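You operate a simulated robot arm through the tools that you are given. There is no shell and no other tool. Be economical: measure what you need, move in short steps, check, and stop when the job is done.

The job below is to be done with a simulated robot arm. You get a single attempt, and the scene is never put back.

JOB
Put things in order on the green mat. At the end: the teal screw tin stands where the green glass stood; the white stone block from the green mat is on the white yoghurt pot; the green glass from the green mat stands where the white stone block stood; the blue strap stands where the teal screw tin stood; whatever was shut is shut again. Leave all else as you found it, and nothing knocked over.
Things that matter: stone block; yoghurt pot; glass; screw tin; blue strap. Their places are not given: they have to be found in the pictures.

It is judged by the outcome, as a careful person would: the job done as asked, and still so three seconds after it is handed in. It fails if anything else is knocked over, pushed out of place, dropped, spilled or broken.

ROBOT AND FRAMES
A 7-joint arm with a two-finger parallel gripper, fixed in place. Base frame: the origin is at the foot of the arm, x ahead of it, y to its left, z up; the work surface is at about z = 0. Units: mm, rad, N and s.
With the tool pointing down near the work surface it reaches from about 220 to 580 mm from the base axis. Its first joint turns from -1.152 to 1.152 rad. Payload 2.5 kg.
The tool frame sits at the grasp point between the pads (the TCP): z along the fingers, y along the line on which they close. The tips reach 23 mm beyond it. The gripper opens to 94 mm. The fingers are 38 mm wide and 10 mm thick; the gripper's body (54 by 96 mm) begins 39 mm behind the TCP.
Orientation is told as [roll, pitch, yaw] about the base's x, y, z axes, in that order, counted from this pose: with the fingers straight down and closing along the base's y, the tool's x points along the base's -x, its y along +y and its z along -z.

CONTROLS
- The arm moves only by the tool step_arm. Its argument "rows" is a list of rows, each an object of numbers (a shift or turn left out is 0, a gripper value left out holds the last): "grip": the finger opening in mm, from 0 to 94; "dx", "dy", "dz": the shift along the tool's x, y, z in mm; "wx", "wy", "wz": the turn, a rotation vector about the tool's x, y, z in degrees. In form: [{"grip": .., "dx": .., "dy": .., "dz": .., "wx": .., "wy": .., "wz": ..}, ...]. A call has 1 to 12 rows; each row shifts and turns the commanded pose from where the row before left it, along the tool's axes as they then stand. A row lasts 0.2 s, in which the tool goes at most 50 mm and 0.15 rad; a call with a longer step from one row to the next is refused whole, and so is a gripper value outside its range. A pose out of reach is approached as far as the arm can. The call stops where the force on the tool passes 40 N (or 10 N more than at its start, if that is more) or the arm is blocked; 0.2 s more then pass. The fingers move at their own pace (about 108 mm/s each) and stop on an object; they squeeze with about 34 N. The grip force told is the motor's: it shows also when the fingers shut on nothing. Time passes only in rows, and 0.2 s behind the last, so rows that do not move let the fingers close. It gives the time, the measured TCP pose, the force on the tool (base axes), the opening and the grip force at its end, in the units of the frame above (readings bear some noise).
- Cameras (640 x 400 px; columns grow to the right, rows downward): "scene" is fixed at [108.3, -398.1, 555.5]; the picture's right is [0.91, -0.41, 0.00], its down [-0.20, -0.44, -0.88] and it looks along [0.36, 0.80, -0.48] (base axes); focal length 331 px, centre (320, 200). "wrist" rides on the gripper at [86, 16, -75] in the tool frame; the picture's right is [-0.18, 0.98, 0.00], its down [-0.58, -0.11, -0.81] and it looks along [-0.79, -0.15, 0.59] (tool axes); focal length 243 px, centre (320, 200).
- get_image(camera): a new picture of that camera. No time passes.
- measure_at(camera, pixels): for up to 12 pixels [column, row] of the newest picture of that camera ("zoom" is the newest enlarged one), the place [x, y, z] in the base frame of the surface seen there, good to about 2 mm. No time passes.
- zoom(camera, box): a new picture of the part [left, top, right, bottom] of that camera's present view, enlarged. No time passes.
- job_done(): hands the job in; it is judged then, once.

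Work in short steps. Measure before you move; look again where a grasp or a placing could have gone wrong, and mend it. You have 80 turns and 34 pictures in all, those below and enlarged ones among them. Open the gripper and draw the arm clear of the work before you hand the job in, unless the task says otherwise; then end with one line.

The tools are called by a JSON object that holds its "fn" and its "kwargs". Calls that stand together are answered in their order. step_arm: Moves the arm, as the interface text tells. Its arguments: {"type":"object","properties":{"rows":{"type":"array","items":{"type":"object","properties":{"grip":{"type":"number"},"dx":{"type":"number"},"dy":{"type":"number"},"dz":{"type":"number"},"wx":{"type":"number"},"wy":{"type":"number"},"wz":{"type":"number"}}}}},"required":["rows"]} The other tools are called the same way: get_image (camera) takes a picture; measure_at (camera, pixels) gives the place of the surface under pixels of a picture; zoom (camera, box) takes an enlarged picture of a part of a camera's view; job_done () hands the job in.

At the start:

```text
clock: 0.0
position: [431.7, -92.0, 384.4]
orientation: [0.0, 0.0, -0.001]
force: [0.0, -0.2, 0.0]
grip_width: 94.0
finger_force: 0.0
```

scene: 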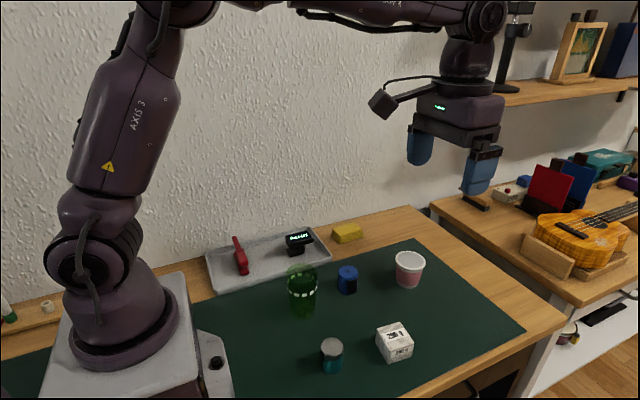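
wrist: 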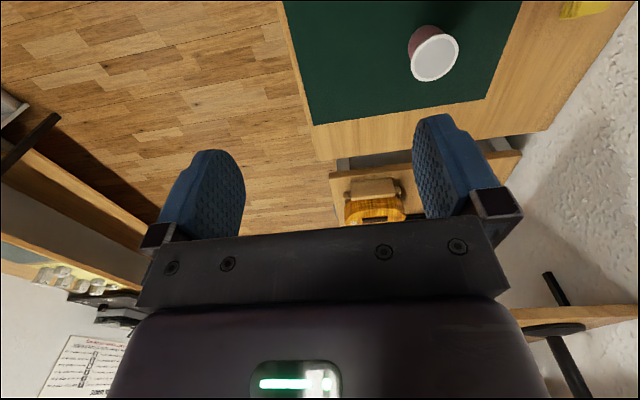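

The mat shows a green glass (302,285), a blue item (347,280), a pot (409,268), a white block (394,342) and a teal tin (331,355). I zoom in for detail.

{"fn": "zoom", "kwargs": {"camera": "scene", "box": [200, 210, 456, 390]}}

{"fn": "measure_at", "kwargs": {"camera": "scene", "pixels": [[302, 270], [302, 300], [347, 271], [347, 288], [409, 258], [409, 280], [394, 330], [394, 352], [331, 343], [331, 365], [400, 300], [290, 330]]}}

```text
2.22 times, centred on (328, 300) of scene
```

zoom: 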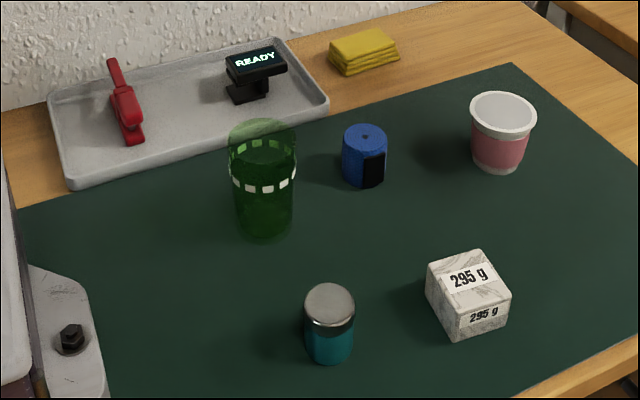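

```text
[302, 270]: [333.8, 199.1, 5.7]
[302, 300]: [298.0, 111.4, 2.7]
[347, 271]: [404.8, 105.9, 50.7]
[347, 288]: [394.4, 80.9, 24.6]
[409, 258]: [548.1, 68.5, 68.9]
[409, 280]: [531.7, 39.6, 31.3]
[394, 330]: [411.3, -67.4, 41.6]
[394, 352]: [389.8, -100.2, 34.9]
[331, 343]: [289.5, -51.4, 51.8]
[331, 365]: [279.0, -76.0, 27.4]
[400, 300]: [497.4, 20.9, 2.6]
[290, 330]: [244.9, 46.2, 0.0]
```

I measure the objects' outlines in the enlarged picture.

{"fn": "measure_at", "kwargs": {"camera": "zoom", "pixels": [[503, 106], [480, 106], [526, 106], [503, 96], [503, 120], [330, 300], [310, 304], [350, 304], [330, 287], [330, 318], [330, 355], [330, 340]]}}

{"fn": "measure_at", "kwargs": {"camera": "zoom", "pixels": [[432, 268], [479, 254], [505, 294], [460, 310], [461, 335], [365, 138], [347, 138], [383, 138], [365, 127], [365, 180], [267, 189], [235, 183]]}}

{"fn": "measure_at", "kwargs": {"camera": "zoom", "pixels": [[292, 183], [282, 188], [250, 187], [272, 143], [263, 122], [240, 150], [265, 242], [262, 232], [500, 168], [475, 160], [430, 290], [504, 325]]}}

```text
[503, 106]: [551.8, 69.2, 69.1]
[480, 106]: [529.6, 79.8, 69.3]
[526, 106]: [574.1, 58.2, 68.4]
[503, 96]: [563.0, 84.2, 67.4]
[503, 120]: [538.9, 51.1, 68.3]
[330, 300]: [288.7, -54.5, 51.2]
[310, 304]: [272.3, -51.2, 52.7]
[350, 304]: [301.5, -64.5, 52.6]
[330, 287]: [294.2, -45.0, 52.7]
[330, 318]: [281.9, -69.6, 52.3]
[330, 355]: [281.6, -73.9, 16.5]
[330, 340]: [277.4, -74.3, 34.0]
```

```text
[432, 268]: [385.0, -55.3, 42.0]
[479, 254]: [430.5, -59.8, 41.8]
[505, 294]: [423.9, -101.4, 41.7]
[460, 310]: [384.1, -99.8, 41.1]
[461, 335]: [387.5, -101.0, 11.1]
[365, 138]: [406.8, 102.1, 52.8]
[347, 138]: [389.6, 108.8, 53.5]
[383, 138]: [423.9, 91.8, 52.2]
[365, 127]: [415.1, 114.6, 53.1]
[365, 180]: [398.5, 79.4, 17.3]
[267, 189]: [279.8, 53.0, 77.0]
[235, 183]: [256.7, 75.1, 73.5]
```

```text
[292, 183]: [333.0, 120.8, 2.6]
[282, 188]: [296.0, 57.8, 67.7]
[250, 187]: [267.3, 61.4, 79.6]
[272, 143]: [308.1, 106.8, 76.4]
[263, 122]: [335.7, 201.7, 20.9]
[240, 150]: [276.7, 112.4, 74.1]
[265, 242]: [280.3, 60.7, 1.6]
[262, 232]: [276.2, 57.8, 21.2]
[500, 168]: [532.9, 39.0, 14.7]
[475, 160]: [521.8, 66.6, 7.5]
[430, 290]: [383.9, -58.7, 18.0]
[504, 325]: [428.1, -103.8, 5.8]
```

The pot has a closed flat lid (z≈69, centre ≈(551,68)). The block is centred at ≈(406,-79), 42 high and turned about -4°. No place forms a cycle, so I start with the block and move above it first.

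{"fn": "step_arm", "kwargs": {"rows": [{"dx": 6.5, "dy": 3.25, "dz": 48, "grip": 80, "wz": 4}, {"dx": 6.5, "dy": 3.25, "dz": 48}, {"dx": 6.5, "dy": 3.25, "dz": 48}, {"dx": 6.5, "dy": 3.25, "dz": 48}, {"dz": 42}, {"dz": 30}, {}]}}

{"fn": "get_image", "kwargs": {"camera": "wrist"}}

{"fn": "measure_at", "kwargs": {"camera": "scene", "pixels": [[331, 255], [271, 275], [215, 292], [216, 362], [230, 390], [302, 238], [345, 232]]}}

```text
clock: 1.6
position: [405.7, -78.2, 119.5]
orientation: [-0.001, 0.001, -0.067]
force: [0.9, 0.4, -0.3]
grip_width: 79.9
finger_force: 0.1
```

```text
30 pictures are left
```

wrist: 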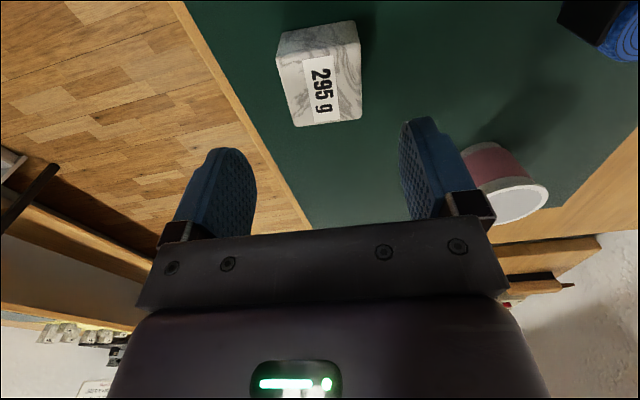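

```text
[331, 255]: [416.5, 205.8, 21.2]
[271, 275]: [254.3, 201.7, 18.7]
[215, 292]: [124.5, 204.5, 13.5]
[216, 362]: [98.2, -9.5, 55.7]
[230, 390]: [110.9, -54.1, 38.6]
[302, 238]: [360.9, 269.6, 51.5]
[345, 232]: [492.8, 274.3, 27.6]
```

The wrist view shows the block at (320,75); I measure its top corners to set yaw and centre.

{"fn": "measure_at", "kwargs": {"camera": "wrist", "pixels": [[282, 62], [353, 48], [359, 117], [297, 123], [320, 85], [320, 40], [496, 190], [520, 205], [545, 195], [500, 215], [615, 45]]}}

```text
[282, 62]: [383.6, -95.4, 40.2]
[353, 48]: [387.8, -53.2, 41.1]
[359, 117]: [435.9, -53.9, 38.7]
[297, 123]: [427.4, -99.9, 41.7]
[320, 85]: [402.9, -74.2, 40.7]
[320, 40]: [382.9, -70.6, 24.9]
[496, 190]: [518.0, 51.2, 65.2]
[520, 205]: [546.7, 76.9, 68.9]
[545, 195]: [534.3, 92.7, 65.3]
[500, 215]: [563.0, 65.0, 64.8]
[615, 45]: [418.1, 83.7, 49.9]
```

Centre ≈(407,-78), yaw ≈-5°. Now I descend to z≈28 and close.

{"fn": "step_arm", "kwargs": {"rows": [{"dx": -1, "dz": 40, "wz": 1}, {"dz": 35}, {"dz": 16.5}, {}, {"grip": 36}, {}, {}]}}

```text
clock: 3.2
position: [407.0, -79.0, 29.3]
orientation: [0.0, 0.0, -0.088]
force: [1.0, 0.0, 0.4]
grip_width: 51.7
finger_force: 33.7
```

The fingers stopped at 51.7 with force 33.7. I lift a little and check.

{"fn": "step_arm", "kwargs": {"rows": [{}, {"dz": -20}, {"dz": -40}, {"dz": -40}, {}]}}

{"fn": "zoom", "kwargs": {"camera": "scene", "box": [300, 180, 492, 300]}}

{"fn": "get_image", "kwargs": {"camera": "wrist"}}

```text
clock: 4.4
position: [407.4, -74.1, 130.3]
orientation: [0.001, 0.001, -0.088]
force: [-0.2, 0.5, -2.4]
grip_width: 51.8
finger_force: 34.4
```

```text
3.33 times, centred on (396, 240) of scene
```

zoom: 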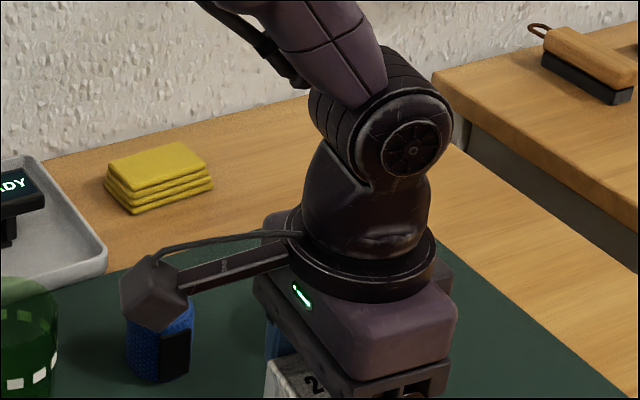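

```text
28 pictures are left
```

wrist: 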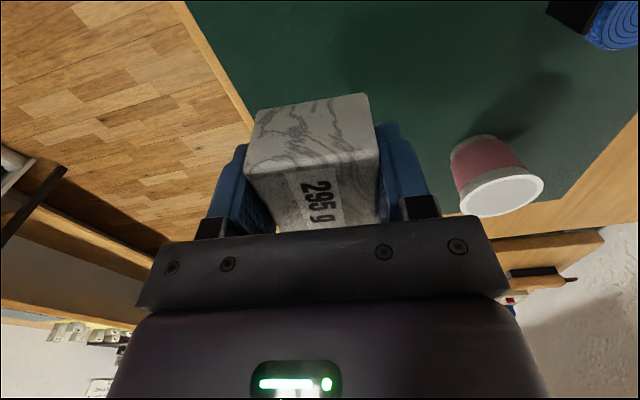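

The block is held. The y reading shifted a bit, so I rest a moment and measure the held block relative to the tool.

{"fn": "step_arm", "kwargs": {"rows": [{}, {}]}}

{"fn": "get_image", "kwargs": {"camera": "wrist"}}

{"fn": "measure_at", "kwargs": {"camera": "wrist", "pixels": [[257, 114], [365, 96], [377, 150], [248, 172], [310, 160], [310, 112], [270, 225], [378, 215], [457, 205], [542, 188], [500, 195], [495, 212]]}}

```text
clock: 5.0
position: [405.9, -74.7, 129.1]
orientation: [0.0, 0.0, -0.086]
force: [0.1, -0.2, -2.9]
grip_width: 52.0
finger_force: 33.5
```

```text
27 pictures are left
```

wrist: 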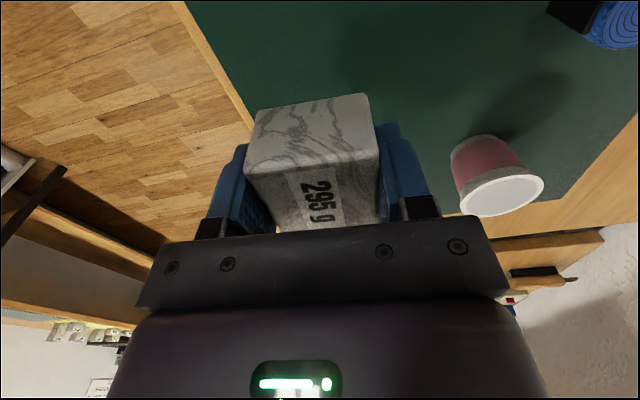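

```text
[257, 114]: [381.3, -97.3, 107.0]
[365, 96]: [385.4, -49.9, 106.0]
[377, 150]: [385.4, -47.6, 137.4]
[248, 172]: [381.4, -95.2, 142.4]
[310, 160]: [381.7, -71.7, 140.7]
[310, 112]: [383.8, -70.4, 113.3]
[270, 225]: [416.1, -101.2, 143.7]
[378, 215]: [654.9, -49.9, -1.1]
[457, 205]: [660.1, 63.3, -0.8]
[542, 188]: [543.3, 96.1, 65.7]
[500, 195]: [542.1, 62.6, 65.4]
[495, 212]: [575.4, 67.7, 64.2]
```

The block is ~50 wide and well held, its base 29 mm below the TCP. I need the pot lid centre more exactly, so I zoom on it in the wrist view.

{"fn": "zoom", "kwargs": {"camera": "wrist", "box": [430, 120, 558, 230]}}

```text
3.64 times, centred on (494, 175) of wrist
```

zoom: 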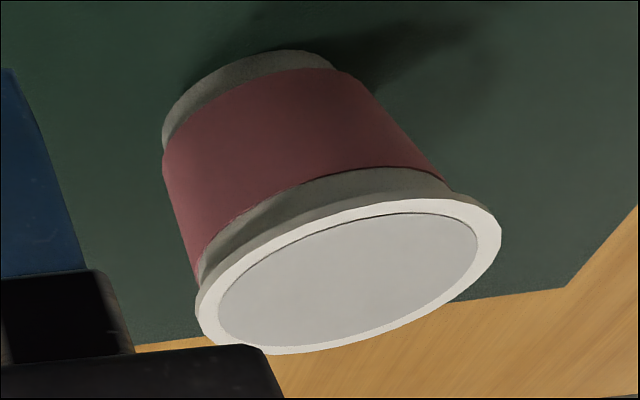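

The lid outline is clear; I measure around its rim and across the inner disc.

{"fn": "measure_at", "kwargs": {"camera": "zoom", "pixels": [[208, 325], [490, 225], [420, 208], [290, 345], [480, 255], [230, 270], [300, 232], [400, 325], [348, 277], [300, 290], [400, 260], [345, 225]]}}

```text
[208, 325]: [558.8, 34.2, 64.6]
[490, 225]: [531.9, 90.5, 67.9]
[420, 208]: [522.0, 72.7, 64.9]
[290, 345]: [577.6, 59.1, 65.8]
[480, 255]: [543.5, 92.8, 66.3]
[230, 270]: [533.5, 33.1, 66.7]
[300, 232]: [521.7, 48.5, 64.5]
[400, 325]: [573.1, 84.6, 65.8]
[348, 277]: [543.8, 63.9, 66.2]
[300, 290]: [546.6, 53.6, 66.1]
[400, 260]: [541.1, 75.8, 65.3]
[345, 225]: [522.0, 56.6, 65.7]
```

Lid centre ≈(549,63.5), top z≈67. I carry the block over it at z≈145.

{"fn": "step_arm", "kwargs": {"rows": [{"dz": -15}, {"dx": -25.9, "dy": 29.9}, {"dx": -25.9, "dy": 29.9}, {"dx": -25.9, "dy": 29.9}, {"dx": -25.9, "dy": 29.9}, {"dx": -25.9, "dy": 29.9}, {}, {}]}}

{"fn": "get_image", "kwargs": {"camera": "wrist"}}

{"fn": "zoom", "kwargs": {"camera": "scene", "box": [320, 160, 512, 300]}}

```text
clock: 6.8
position: [549.5, 60.7, 144.0]
orientation: [0.0, 0.0, -0.088]
force: [0.3, 0.8, -2.7]
grip_width: 51.8
finger_force: 34.0
```

```text
25 pictures are left
```

wrist: 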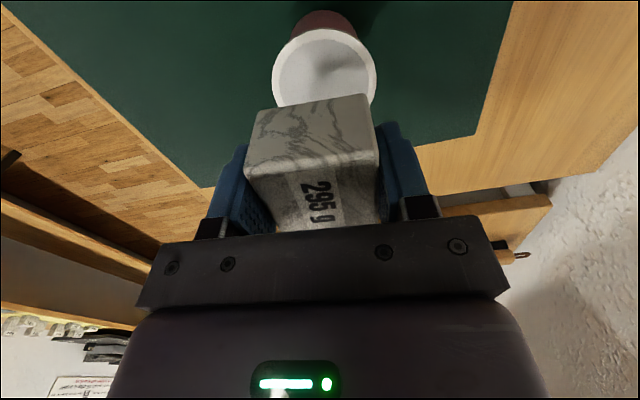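

```text
2.86 times, centred on (416, 230) of scene
```

zoom: 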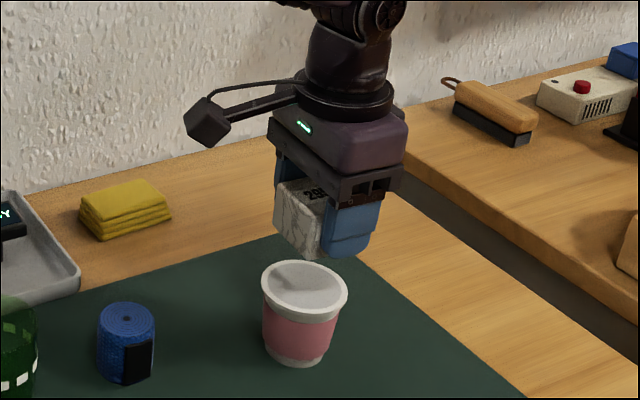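

The block is over the pot. I check the rim positions once more in the closer wrist and scene views.

{"fn": "measure_at", "kwargs": {"camera": "wrist", "pixels": [[276, 76], [373, 72], [318, 33], [323, 70], [257, 114], [365, 97]]}}

{"fn": "measure_at", "kwargs": {"camera": "zoom", "pixels": [[267, 287], [343, 293], [304, 290], [303, 309], [300, 268]]}}

```text
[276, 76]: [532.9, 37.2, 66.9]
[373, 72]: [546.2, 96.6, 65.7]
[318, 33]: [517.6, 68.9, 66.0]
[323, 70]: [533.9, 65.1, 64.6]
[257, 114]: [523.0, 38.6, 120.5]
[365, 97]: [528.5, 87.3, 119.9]
```

```text
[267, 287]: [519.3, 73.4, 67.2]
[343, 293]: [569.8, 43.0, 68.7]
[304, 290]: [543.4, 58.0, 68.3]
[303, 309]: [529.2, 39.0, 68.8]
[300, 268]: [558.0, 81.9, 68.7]
```

I shift by (-2.5,+2) and descend gently to just above contact.

{"fn": "step_arm", "kwargs": {"rows": [{"dx": 2.5, "dy": 2}, {"dz": 20}, {"dz": 15}, {"dz": 7}, {"dz": 2}, {}]}}

```text
clock: 8.2
position: [546.5, 63.2, 99.7]
orientation: [-0.001, -0.001, -0.087]
force: [0.6, 0.3, -2.6]
grip_width: 51.9
finger_force: 34.0
```

Not in contact yet (force -2.6 N is the block's weight). I creep down 1 mm at a time.

{"fn": "step_arm", "kwargs": {"rows": [{"dz": 1}, {"dz": 1}, {}]}}

{"fn": "zoom", "kwargs": {"camera": "scene", "box": [362, 210, 458, 300]}}

```text
clock: 9.0
position: [546.0, 62.2, 98.1]
orientation: [0.0, 0.001, -0.087]
force: [0.4, -0.3, -2.9]
grip_width: 51.6
finger_force: 34.1
```

```text
4.44 times, centred on (410, 255) of scene
```

zoom: 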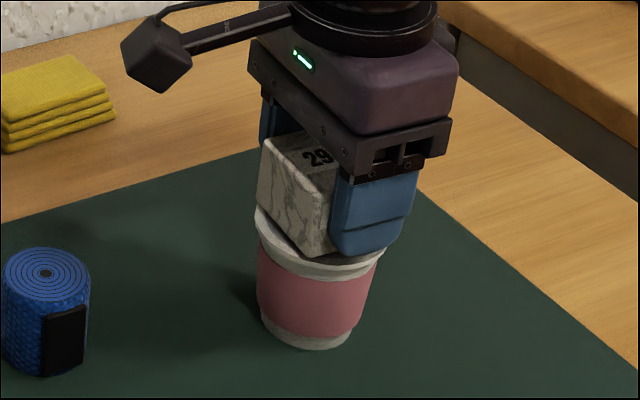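

{"fn": "step_arm", "kwargs": {"rows": [{"dz": 1}, {}]}}

```text
clock: 9.6
position: [545.8, 61.9, 96.5]
orientation: [0.0, 0.0, -0.088]
force: [-0.1, 0.3, -2.4]
grip_width: 51.9
finger_force: 33.8
```

Still hanging freely; another millimetre at a time.

{"fn": "step_arm", "kwargs": {"rows": [{"dz": 1}, {}]}}

```text
clock: 10.2
position: [546.8, 62.4, 95.6]
orientation: [-0.002, -0.002, -0.087]
force: [-1.1, 0.2, -2.9]
grip_width: 51.7
finger_force: 33.5
```

{"fn": "step_arm", "kwargs": {"rows": [{"dz": 1}, {}]}}

```text
clock: 10.8
position: [546.0, 61.3, 94.6]
orientation: [-0.001, 0.0, -0.087]
force: [0.2, -0.6, -4.6]
grip_width: 51.8
finger_force: 34.3
```

The force reading changed oddly to -4.6; I go another 0.7 mm and read again.

{"fn": "step_arm", "kwargs": {"rows": [{"dz": 0.7}, {}, {}]}}

{"fn": "zoom", "kwargs": {"camera": "scene", "box": [380, 220, 444, 300]}}

```text
clock: 11.6
position: [547.3, 60.9, 94.3]
orientation: [0.0, -0.001, -0.085]
force: [1.1, 0.0, -4.0]
grip_width: 51.8
finger_force: 34.1
```

```text
5.00 times, centred on (412, 260) of scene
```

zoom: 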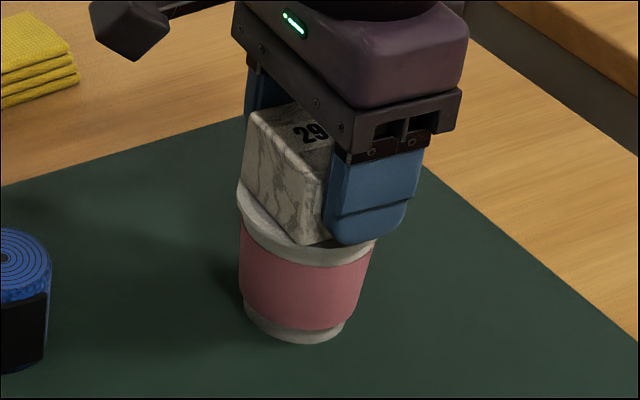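

The force is small; I check the contact from the wrist camera.

{"fn": "zoom", "kwargs": {"camera": "wrist", "box": [200, 0, 440, 240]}}

```text
1.67 times, centred on (320, 120) of wrist
```

zoom: 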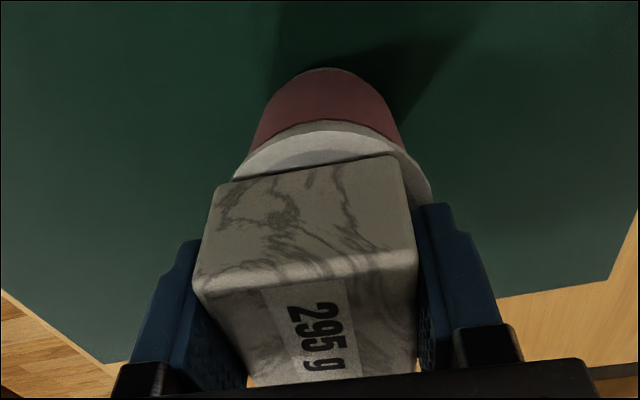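

The block seems slightly off to -y on the lid; I measure it.

{"fn": "measure_at", "kwargs": {"camera": "zoom", "pixels": [[218, 195], [400, 163], [305, 178], [240, 172], [424, 185], [427, 195], [310, 150], [310, 140], [320, 100], [200, 285], [415, 262], [300, 72]]}}

```text
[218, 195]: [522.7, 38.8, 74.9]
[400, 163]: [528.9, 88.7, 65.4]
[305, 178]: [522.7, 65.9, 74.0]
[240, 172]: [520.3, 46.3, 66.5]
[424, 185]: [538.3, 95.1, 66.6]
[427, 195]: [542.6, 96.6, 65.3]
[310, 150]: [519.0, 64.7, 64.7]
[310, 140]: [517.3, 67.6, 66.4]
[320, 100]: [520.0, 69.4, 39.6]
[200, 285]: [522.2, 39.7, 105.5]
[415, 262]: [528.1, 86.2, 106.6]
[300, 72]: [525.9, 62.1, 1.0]
```

The block centre should shift ~+4 in y. I lift 3 mm, shift, and lower again.

{"fn": "step_arm", "kwargs": {"rows": [{"dz": -3}, {"dy": 4}, {}, {}]}}

{"fn": "step_arm", "kwargs": {"rows": [{"dz": 2.5}, {}, {}]}}

{"fn": "step_arm", "kwargs": {"rows": [{"dz": 1}, {}, {}]}}

```text
clock: 12.6
position: [547.3, 64.9, 96.4]
orientation: [0.0, 0.001, -0.089]
force: [-0.4, 0.5, -2.9]
grip_width: 51.6
finger_force: 34.0
```

```text
clock: 13.4
position: [547.3, 67.3, 95.7]
orientation: [0.0, 0.001, -0.086]
force: [-0.5, 0.5, -3.0]
grip_width: 51.7
finger_force: 34.3
```

```text
clock: 14.2
position: [549.4, 65.8, 93.5]
orientation: [-0.002, -0.002, -0.087]
force: [-0.2, -0.6, 3.8]
grip_width: 51.7
finger_force: 33.5
```

Force is now +3.8 N, so the block rests on the lid. I open gently and draw up.

{"fn": "step_arm", "kwargs": {"rows": [{"grip": 54}, {"grip": 58}, {"grip": 66}, {"grip": 72}, {}, {"dz": -20}, {"dz": -40}, {"dz": -40}, {}]}}

{"fn": "zoom", "kwargs": {"camera": "scene", "box": [280, 190, 472, 310]}}

```text
clock: 16.2
position: [544.4, 64.5, 193.1]
orientation: [0.0, 0.0, -0.088]
force: [-0.8, -0.7, 0.1]
grip_width: 72.2
finger_force: 0.1
```

```text
3.33 times, centred on (376, 250) of scene
```

zoom: 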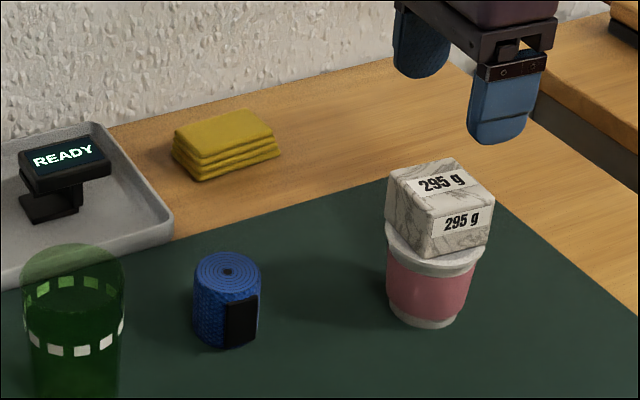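

The block sits well on the pot. Now the glass: I go above (287,82) at z≈195.

{"fn": "step_arm", "kwargs": {"rows": [{"wz": -5, "grip": 86, "dz": -5}, {"dx": 45, "dy": 3}, {"dx": 45, "dy": 3}, {"dx": 45, "dy": 3}, {"dx": 45, "dy": 3}, {"dx": 45, "dy": 3}, {"dx": 32, "dy": 3}, {}, {}]}}

{"fn": "get_image", "kwargs": {"camera": "wrist"}}

{"fn": "get_image", "kwargs": {"camera": "scene"}}

```text
clock: 18.2
position: [289.7, 81.4, 197.0]
orientation: [0.002, 0.001, 0.001]
force: [0.4, -0.3, 0.3]
grip_width: 86.0
finger_force: 0.1
```

```text
19 pictures are left
```

wrist: 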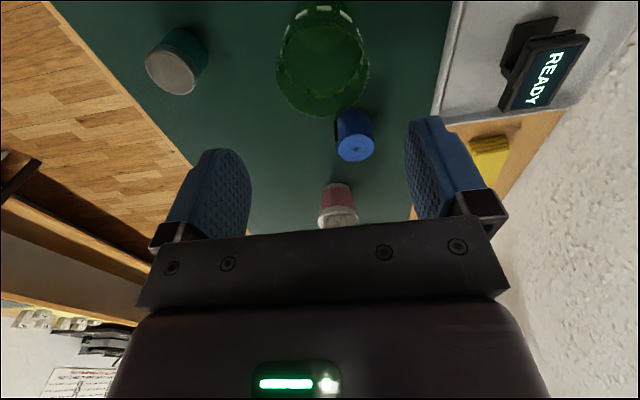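

```text
18 pictures are left
```

scene: 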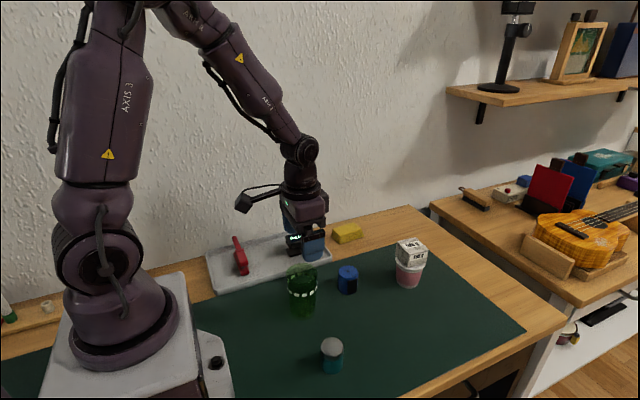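

The glass stands at (322,62) in the wrist view. I zoom to find its rim and band.

{"fn": "zoom", "kwargs": {"camera": "wrist", "box": [250, 0, 410, 130]}}

{"fn": "measure_at", "kwargs": {"camera": "wrist", "pixels": [[172, 73], [148, 70], [192, 85], [170, 52], [175, 93], [355, 148], [338, 148], [373, 147], [356, 136], [356, 160]]}}

```text
3.08 times, centred on (330, 65) of wrist
```

zoom: 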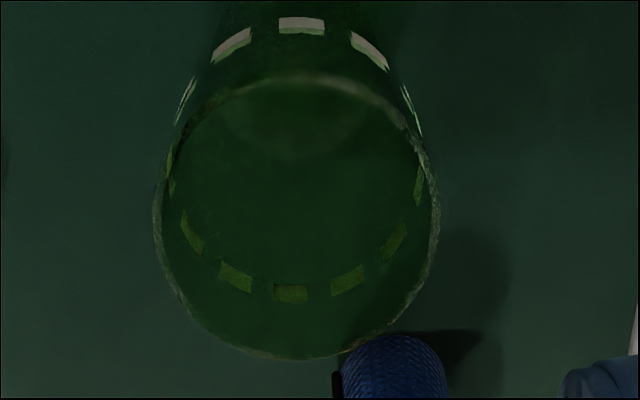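

```text
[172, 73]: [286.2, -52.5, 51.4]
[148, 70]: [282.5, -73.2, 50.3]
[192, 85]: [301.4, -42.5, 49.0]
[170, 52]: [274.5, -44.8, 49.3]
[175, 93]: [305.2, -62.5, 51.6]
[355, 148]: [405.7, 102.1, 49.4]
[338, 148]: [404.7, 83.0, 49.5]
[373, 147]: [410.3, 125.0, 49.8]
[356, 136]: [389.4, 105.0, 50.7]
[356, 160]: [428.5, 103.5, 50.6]
```

I measure the white band segments on the glass in this view.

{"fn": "measure_at", "kwargs": {"camera": "zoom", "pixels": [[301, 25], [232, 44], [370, 50], [291, 293], [236, 276], [347, 280], [192, 233], [395, 240], [186, 98], [300, 358], [156, 220], [438, 220]]}}

```text
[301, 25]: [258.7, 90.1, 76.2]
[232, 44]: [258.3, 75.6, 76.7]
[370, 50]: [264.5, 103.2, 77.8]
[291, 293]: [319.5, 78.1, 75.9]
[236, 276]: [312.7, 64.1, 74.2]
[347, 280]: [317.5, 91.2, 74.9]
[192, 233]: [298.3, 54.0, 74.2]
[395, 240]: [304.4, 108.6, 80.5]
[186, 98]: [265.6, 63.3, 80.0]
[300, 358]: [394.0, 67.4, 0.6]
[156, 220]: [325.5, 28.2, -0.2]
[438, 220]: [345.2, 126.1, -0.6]
```

Glass centre ≈(287,83.5), diameter ≈61, rim ≈122. I descend to TCP z≈92 and close.

{"fn": "step_arm", "kwargs": {"rows": [{"dx": 3, "dy": 2}, {"dz": 40}, {"dz": 35}, {"dz": 20}, {"dz": 10}, {}, {}]}}

{"fn": "zoom", "kwargs": {"camera": "scene", "box": [232, 190, 392, 320]}}

```text
clock: 19.8
position: [288.8, 83.8, 92.6]
orientation: [0.001, 0.0, 0.001]
force: [0.4, 0.3, 0.5]
grip_width: 86.1
finger_force: 0.0
```

```text
3.08 times, centred on (312, 255) of scene
```

zoom: 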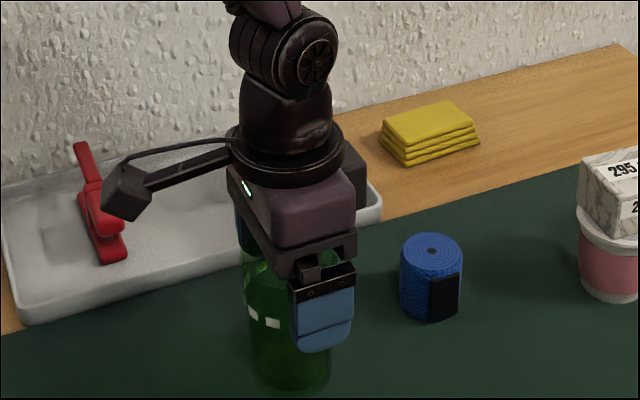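

The glass is between the fingers. I close on it.

{"fn": "step_arm", "kwargs": {"rows": [{"grip": 68}, {"grip": 50}, {}, {}]}}

```text
clock: 20.8
position: [288.5, 83.7, 93.2]
orientation: [0.0, 0.0, -0.001]
force: [0.2, 0.5, -0.2]
grip_width: 63.1
finger_force: 34.3
```

Held at 63 mm. I lift 40 mm slowly.

{"fn": "step_arm", "kwargs": {"rows": [{"dz": -5}, {"dz": -10}, {"dz": -15}, {"dz": -15}, {}, {}]}}

{"fn": "zoom", "kwargs": {"camera": "scene", "box": [232, 190, 392, 320]}}

```text
clock: 22.2
position: [288.0, 86.1, 139.4]
orientation: [0.0, 0.0, 0.001]
force: [-0.8, -0.6, -2.1]
grip_width: 63.0
finger_force: 34.4
```

```text
3.08 times, centred on (312, 255) of scene
```

zoom: 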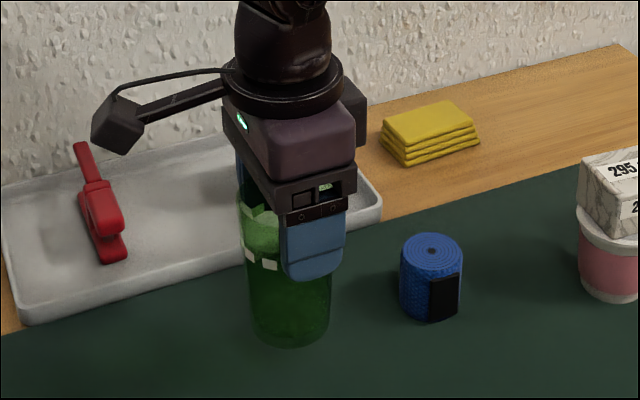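

The glass hangs upright. I carry it at base height ≈65 to the block's old place (407,-78).

{"fn": "step_arm", "kwargs": {"rows": [{"dz": -20}, {"dx": -15, "dy": -20}, {"dx": -25, "dy": -34}, {"dx": -25, "dy": -34}, {"dx": -25, "dy": -34}, {"dx": -20, "dy": -28}, {"dx": -10, "dy": -14}, {}, {}]}}

```text
clock: 24.2
position: [409.7, -77.1, 157.2]
orientation: [0.0, 0.0, 0.002]
force: [0.4, -0.4, -1.0]
grip_width: 63.4
finger_force: 33.9
```

I lower to just above the mat.

{"fn": "step_arm", "kwargs": {"rows": [{"dx": 1, "dy": -1, "dz": 25}, {"dz": 25}, {"dz": 8}, {"dz": 3}, {}, {}]}}

{"fn": "zoom", "kwargs": {"camera": "scene", "box": [310, 240, 470, 370]}}

```text
clock: 25.6
position: [406.5, -78.6, 97.7]
orientation: [0.001, 0.0, 0.002]
force: [0.3, -0.2, -2.4]
grip_width: 63.2
finger_force: 33.8
```

```text
3.08 times, centred on (390, 305) of scene
```

zoom: 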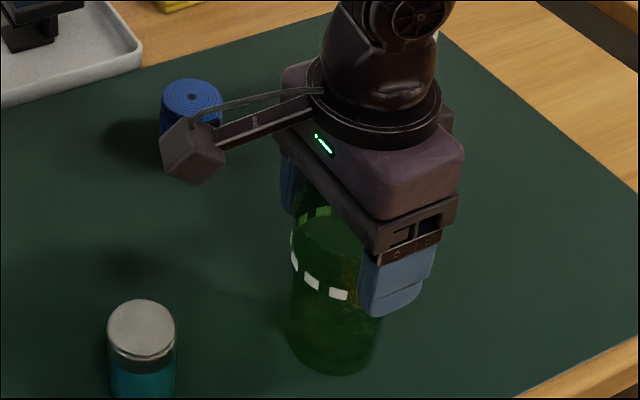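

Hanging still (−2.4 N). I creep down until contact.

{"fn": "step_arm", "kwargs": {"rows": [{"dz": 1.5}, {"dz": 1.5}, {}]}}

{"fn": "step_arm", "kwargs": {"rows": [{"dz": 1}, {}, {}]}}

```text
clock: 26.4
position: [407.3, -79.3, 95.3]
orientation: [0.001, -0.001, 0.0]
force: [-0.1, 0.1, -0.9]
grip_width: 63.3
finger_force: 33.5
```

```text
clock: 27.2
position: [405.9, -78.8, 93.6]
orientation: [-0.001, 0.0, 0.0]
force: [-0.5, -0.2, -1.5]
grip_width: 63.1
finger_force: 33.8
```

{"fn": "step_arm", "kwargs": {"rows": [{"dz": 0.8}, {}, {}]}}

{"fn": "step_arm", "kwargs": {"rows": [{"dz": 0.5}, {}, {}]}}

```text
clock: 28.0
position: [406.9, -78.9, 92.7]
orientation: [0.0, 0.0, 0.002]
force: [-2.4, 1.4, 6.7]
grip_width: 63.2
finger_force: 33.9
```

```text
clock: 28.8
position: [407.1, -79.6, 92.6]
orientation: [0.0, -0.002, -0.001]
force: [-3.1, 1.6, 17.0]
grip_width: 63.1
finger_force: 34.3
```

Contact is firm (17 N). I ease up 0.5 mm, open and rise straight up.

{"fn": "step_arm", "kwargs": {"rows": [{"dz": -0.6}, {"grip": 66}, {"grip": 72}, {"grip": 82}, {}, {"dz": -20}, {"dz": -40}, {"dz": -45}, {}, {}]}}

{"fn": "get_image", "kwargs": {"camera": "scene"}}

```text
clock: 31.0
position: [410.0, -77.2, 196.8]
orientation: [0.0, -0.001, -0.001]
force: [-0.3, -0.2, -0.7]
grip_width: 81.8
finger_force: 0.0
```

```text
13 pictures are left
```

scene: 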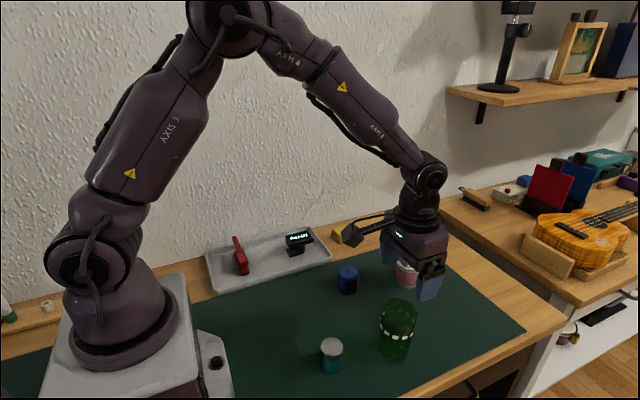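

The glass stands well. Next the tin at ≈(288.5,-58): I go above it and look.

{"fn": "step_arm", "kwargs": {"rows": [{"dx": 40, "dy": 6, "grip": 66}, {"dx": 40, "dy": 6}, {"dx": 41, "dy": 7}, {"dz": 40}, {"dz": 35}, {}, {}]}}

{"fn": "zoom", "kwargs": {"camera": "wrist", "box": [220, 0, 420, 160]}}

{"fn": "zoom", "kwargs": {"camera": "scene", "box": [283, 310, 379, 390]}}

```text
clock: 32.6
position: [284.9, -59.8, 120.4]
orientation: [0.0, -0.001, 0.001]
force: [0.5, 0.6, -0.7]
grip_width: 65.9
finger_force: 0.0
```

```text
2.50 times, centred on (320, 80) of wrist
```

zoom: 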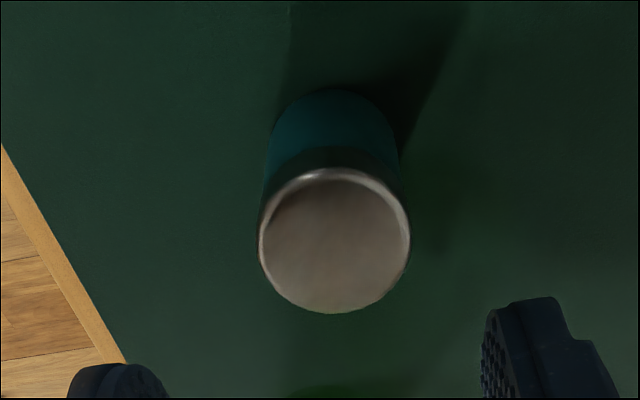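

```text
5.00 times, centred on (331, 350) of scene
```

zoom: 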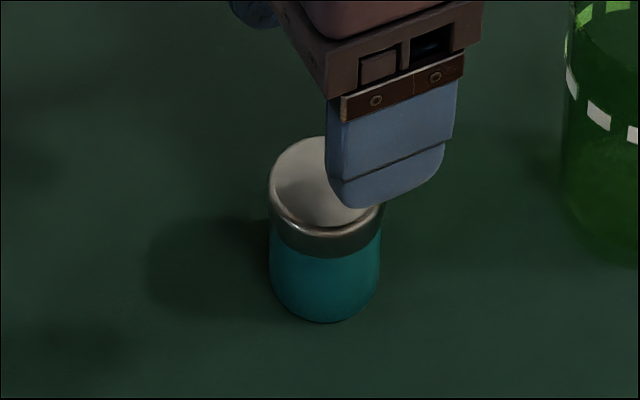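

The tin's lid is slightly proud or flush with the body. I shift (+2.5,+2), descend to z≈27 and close.

{"fn": "step_arm", "kwargs": {"rows": [{"dx": -2.5, "dy": 2}, {"dz": 40}, {"dz": 35}, {"dz": 17}, {}, {"grip": 50}, {"grip": 28}, {}, {}]}}

```text
clock: 34.6
position: [288.3, -56.6, 28.1]
orientation: [-0.001, -0.001, 0.0]
force: [-0.9, 0.6, -0.9]
grip_width: 38.5
finger_force: 33.7
```

Gripped at 38.5 mm. I lift a little and look whether the whole tin comes along.

{"fn": "step_arm", "kwargs": {"rows": [{"dz": -4}, {"dz": -6}, {"dz": -10}, {}, {}]}}

{"fn": "zoom", "kwargs": {"camera": "scene", "box": [283, 310, 379, 390]}}

```text
clock: 35.8
position: [287.6, -57.6, 48.8]
orientation: [0.0, 0.001, 0.001]
force: [-0.6, -0.9, -0.9]
grip_width: 38.8
finger_force: 34.3
```

```text
5.00 times, centred on (331, 350) of scene
```

zoom: 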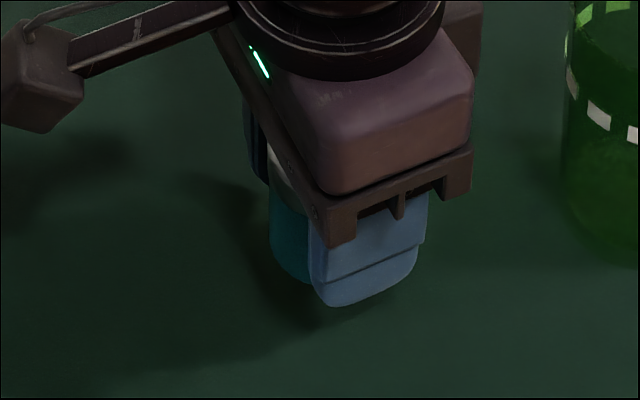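

The whole tin is lifted. I carry it to the glass's old place (287.5,83.5).

{"fn": "step_arm", "kwargs": {"rows": [{"dz": -20}, {"dy": 25}, {"dy": 40}, {"dy": 40}, {"dy": 25}, {"dy": 11}, {}, {}]}}

{"fn": "step_arm", "kwargs": {"rows": [{"dz": 20}, {"dz": 13}, {"dz": 4}, {}, {}]}}

```text
clock: 37.6
position: [288.5, 81.3, 70.2]
orientation: [-0.001, 0.0, 0.001]
force: [0.4, 0.2, -1.7]
grip_width: 38.8
finger_force: 34.2
```

```text
clock: 38.8
position: [287.8, 82.6, 32.2]
orientation: [0.001, 0.0, 0.001]
force: [0.1, -0.2, 0.8]
grip_width: 38.8
finger_force: 33.9
```

I add 1 mm in y and creep down to contact.

{"fn": "step_arm", "kwargs": {"rows": [{"dy": 1, "dz": 1.5}, {"dz": 1}, {}, {}]}}

{"fn": "step_arm", "kwargs": {"rows": [{"dz": 0.8}, {}, {}]}}

```text
clock: 39.8
position: [288.9, 82.8, 31.4]
orientation: [0.0, -0.001, -0.001]
force: [-0.4, -0.7, -0.6]
grip_width: 38.6
finger_force: 33.7
```

```text
clock: 40.6
position: [288.2, 84.0, 30.8]
orientation: [0.001, -0.001, -0.002]
force: [-0.3, 0.5, -0.7]
grip_width: 38.8
finger_force: 34.3
```

{"fn": "step_arm", "kwargs": {"rows": [{"dz": 1}, {}, {}]}}

{"fn": "step_arm", "kwargs": {"rows": [{"dz": 0.8}, {}, {}]}}

```text
clock: 41.4
position: [288.9, 83.2, 29.4]
orientation: [-0.001, -0.001, -0.001]
force: [-0.5, -0.1, -0.8]
grip_width: 38.8
finger_force: 34.0
```

```text
clock: 42.2
position: [288.0, 82.4, 28.5]
orientation: [0.0, 0.0, 0.0]
force: [0.9, -0.8, -0.4]
grip_width: 38.6
finger_force: 34.3
```

{"fn": "step_arm", "kwargs": {"rows": [{"dz": 0.7}, {}, {}]}}

{"fn": "step_arm", "kwargs": {"rows": [{"dz": 0.6}, {}, {}]}}

```text
clock: 43.0
position: [288.4, 83.5, 28.1]
orientation: [0.0, 0.0, 0.001]
force: [0.1, 0.2, 0.0]
grip_width: 38.5
finger_force: 33.6
```

```text
clock: 43.8
position: [287.6, 83.4, 27.0]
orientation: [0.001, -0.001, -0.001]
force: [-3.5, -2.7, 21.6]
grip_width: 38.9
finger_force: 34.2
```

Contact. I ease up 0.6 mm, open and rise.

{"fn": "step_arm", "kwargs": {"rows": [{"dz": -0.6}, {"grip": 42}, {"grip": 50}, {"grip": 66}, {}, {"dz": -20}, {"dz": -40}, {"dz": -40}, {}, {}]}}

{"fn": "get_image", "kwargs": {"camera": "scene"}}

{"fn": "measure_at", "kwargs": {"camera": "scene", "pixels": [[347, 272], [340, 272], [354, 271]]}}

```text
clock: 46.0
position: [288.3, 82.1, 129.8]
orientation: [0.0, 0.002, 0.0]
force: [0.4, 0.4, 0.9]
grip_width: 66.1
finger_force: 0.0
```

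```text
9 pictures are left
```

scene: 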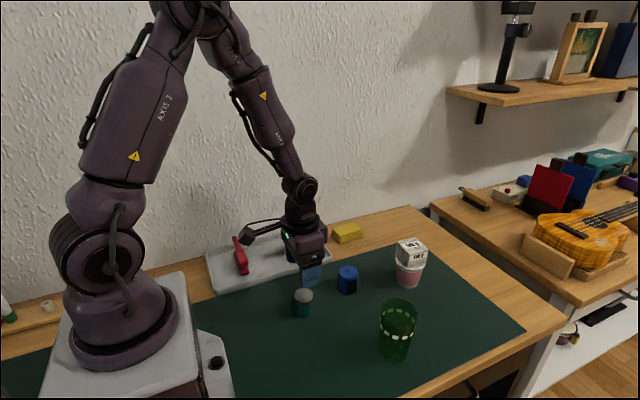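

```text
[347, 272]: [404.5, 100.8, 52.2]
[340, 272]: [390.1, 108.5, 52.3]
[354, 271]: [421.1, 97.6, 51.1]
```

The tin stands upright. Next the strap, centre ≈(408,103), ~44 wide: I move above it.

{"fn": "step_arm", "kwargs": {"rows": [{"dx": -40, "dy": 7, "grip": 72}, {"dx": -40, "dy": 7}, {"dx": -39.5, "dy": 7}, {}, {}]}}

{"fn": "get_image", "kwargs": {"camera": "wrist"}}

```text
clock: 47.2
position: [407.8, 105.0, 128.2]
orientation: [0.001, -0.001, 0.0]
force: [0.6, 0.0, -0.2]
grip_width: 72.2
finger_force: 0.0
```

```text
8 pictures are left
```

wrist: 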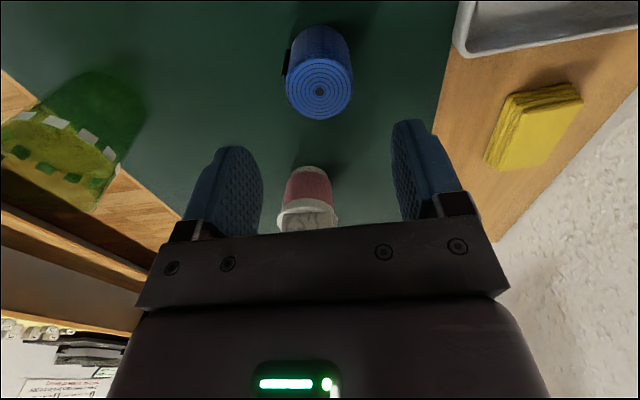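

{"fn": "measure_at", "kwargs": {"camera": "wrist", "pixels": [[319, 91], [288, 92], [350, 88], [318, 68], [321, 116], [285, 70], [287, 55]]}}

```text
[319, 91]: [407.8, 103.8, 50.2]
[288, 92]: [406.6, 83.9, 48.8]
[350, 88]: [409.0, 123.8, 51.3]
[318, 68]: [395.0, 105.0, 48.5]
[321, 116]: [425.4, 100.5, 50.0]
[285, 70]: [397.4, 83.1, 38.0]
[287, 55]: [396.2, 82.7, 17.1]
```

Strap centre (408,104), nicely under the TCP. I descend and close.

{"fn": "step_arm", "kwargs": {"rows": [{"dy": -1, "dz": 40}, {"dz": 40}, {"dz": 20}, {}, {"grip": 56}, {"grip": 34}, {}, {}]}}

{"fn": "step_arm", "kwargs": {"rows": [{"dz": -5}, {"dz": -15}, {"dz": -25}, {"dz": -20}, {}, {}]}}

{"fn": "zoom", "kwargs": {"camera": "scene", "box": [270, 190, 430, 310]}}

```text
clock: 49.0
position: [406.2, 104.9, 28.8]
orientation: [0.0, 0.001, 0.0]
force: [-0.2, 0.3, -0.4]
grip_width: 44.6
finger_force: 33.9
```

```text
clock: 50.4
position: [406.7, 102.0, 92.6]
orientation: [0.0, 0.001, -0.001]
force: [0.3, 0.4, -0.6]
grip_width: 44.5
finger_force: 34.3
```

```text
3.33 times, centred on (350, 250) of scene
```

zoom: 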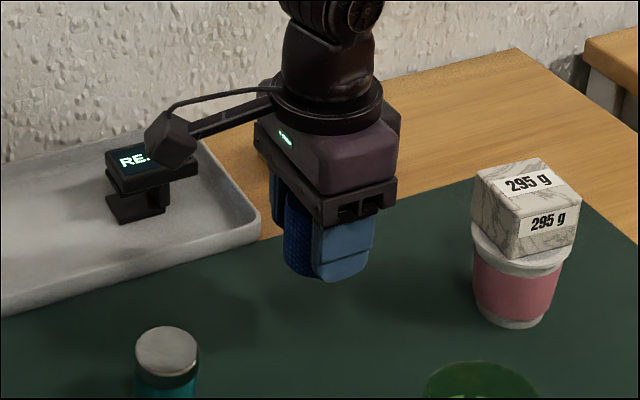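

Held firmly. I carry it to the tin's old place (288.5,-57.5), passing between tin and glass.

{"fn": "step_arm", "kwargs": {"rows": [{"dx": 18.5, "dy": -25}, {"dx": 25, "dy": -34}, {"dx": 25, "dy": -34}, {"dx": 25, "dy": -34}, {"dx": 17, "dy": -23}, {"dx": 8, "dy": -10}, {}, {}]}}

{"fn": "step_arm", "kwargs": {"rows": [{"dz": 30}, {"dz": 20}, {"dz": 8}, {"dz": 3}, {}, {}]}}

```text
clock: 52.2
position: [289.0, -54.4, 94.0]
orientation: [0.0, -0.001, 0.003]
force: [0.6, -1.0, -0.3]
grip_width: 44.4
finger_force: 34.0
```

```text
clock: 53.6
position: [288.9, -56.8, 33.2]
orientation: [0.002, 0.0, 0.0]
force: [0.1, -0.8, -1.4]
grip_width: 44.4
finger_force: 34.2
```

{"fn": "step_arm", "kwargs": {"rows": [{"dy": -1, "dz": 1.5}, {"dz": 1.5}, {}, {}]}}

{"fn": "step_arm", "kwargs": {"rows": [{"dz": 0.8}, {}, {}]}}

{"fn": "step_arm", "kwargs": {"rows": [{"dz": 0.7}, {}, {}]}}

```text
clock: 54.6
position: [288.8, -56.7, 29.8]
orientation: [0.0, 0.001, -0.001]
force: [-0.2, 0.2, -0.9]
grip_width: 44.4
finger_force: 33.7
```

```text
clock: 55.4
position: [289.4, -59.4, 29.5]
orientation: [0.001, 0.0, 0.002]
force: [-2.3, 1.6, 11.5]
grip_width: 44.8
finger_force: 34.0
```

```text
clock: 56.0
position: [289.3, -58.0, 28.6]
orientation: [0.0, -0.001, 0.001]
force: [-0.4, 0.5, 4.6]
grip_width: 44.2
finger_force: 34.4
stopped in row 3: the force on the tool passed its limit (the readings are from after the stop); the commanded pose is now the measured one
```

Contact is certain. I release and rise straight up.

{"fn": "step_arm", "kwargs": {"rows": [{"grip": 48}, {"grip": 56}, {"grip": 72}, {}, {"dz": -20}, {"dz": -40}, {"dz": -45}, {"dz": -45}, {"dz": -45}, {}, {}]}}

{"fn": "zoom", "kwargs": {"camera": "scene", "box": [200, 210, 456, 390]}}

```text
clock: 58.5
position: [288.7, -57.1, 224.2]
orientation: [0.0, -0.001, 0.002]
force: [0.1, -0.4, 0.3]
grip_width: 71.9
finger_force: 0.0
```

```text
2.22 times, centred on (328, 300) of scene
```

zoom: 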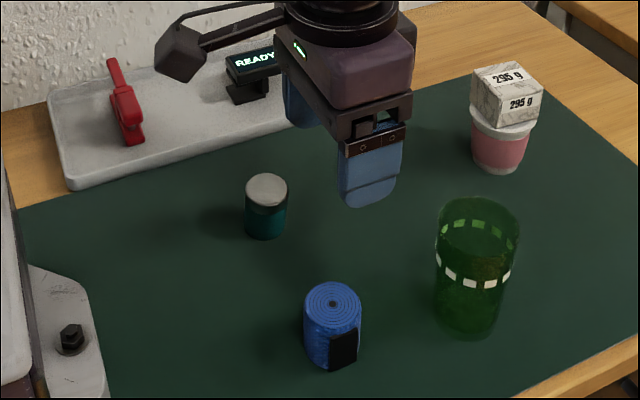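

All four things stand. I verify their places by measurement.

{"fn": "measure_at", "kwargs": {"camera": "zoom", "pixels": [[266, 188], [250, 190], [283, 188], [333, 303], [308, 306], [358, 302], [466, 283], [476, 223], [512, 270], [443, 265], [505, 145], [508, 78]]}}

```text
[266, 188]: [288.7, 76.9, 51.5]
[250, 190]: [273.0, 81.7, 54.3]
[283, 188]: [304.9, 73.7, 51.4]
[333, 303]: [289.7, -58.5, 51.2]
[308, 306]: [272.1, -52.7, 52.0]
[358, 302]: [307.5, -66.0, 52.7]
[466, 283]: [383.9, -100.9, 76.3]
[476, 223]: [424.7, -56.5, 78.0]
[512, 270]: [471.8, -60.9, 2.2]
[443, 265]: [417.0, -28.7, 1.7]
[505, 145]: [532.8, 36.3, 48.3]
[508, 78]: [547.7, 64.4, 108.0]
```

The tin may be a few mm off in y; I measure its rim front and back.

{"fn": "measure_at", "kwargs": {"camera": "zoom", "pixels": [[266, 176], [266, 180], [266, 200], [266, 204], [247, 188], [286, 190], [266, 232], [255, 225], [278, 228], [333, 286], [333, 322], [333, 360]]}}

```text
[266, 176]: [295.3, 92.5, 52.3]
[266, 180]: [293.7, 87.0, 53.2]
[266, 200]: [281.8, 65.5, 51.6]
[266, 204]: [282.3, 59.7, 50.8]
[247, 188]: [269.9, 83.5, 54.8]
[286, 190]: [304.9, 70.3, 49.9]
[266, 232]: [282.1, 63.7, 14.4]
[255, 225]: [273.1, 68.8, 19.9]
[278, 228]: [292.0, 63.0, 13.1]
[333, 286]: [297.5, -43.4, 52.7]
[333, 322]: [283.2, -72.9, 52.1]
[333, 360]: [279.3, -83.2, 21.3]
```

Everything is within a few millimetres. I draw the arm further up, then hand in.

{"fn": "step_arm", "kwargs": {"rows": [{"dz": -40}, {"dz": -40}, {"dz": -40, "dx": -30}, {"dx": -40}, {}, {}]}}

{"fn": "get_image", "kwargs": {"camera": "scene"}}

```text
clock: 59.9
position: [358.9, -58.1, 344.9]
orientation: [0.0, -0.001, 0.002]
force: [-0.3, -0.3, 0.2]
grip_width: 72.1
finger_force: 0.0
```

```text
5 pictures are left
```

scene: 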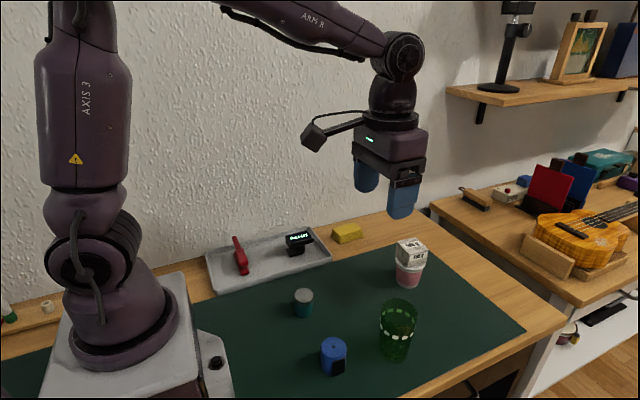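

The last picture shows all in place, nothing disturbed, and the arm clear. I hand in.

{"fn": "job_done", "kwargs": {}}

```text
The job is handed in.
```

The job is handed in: the block is on the yoghurt pot, and the glass, tin and strap each stand in their asked places, with the tin about 3–5 mm off by my last measurement. The tin and pot were never opened, and nothing was knocked over.
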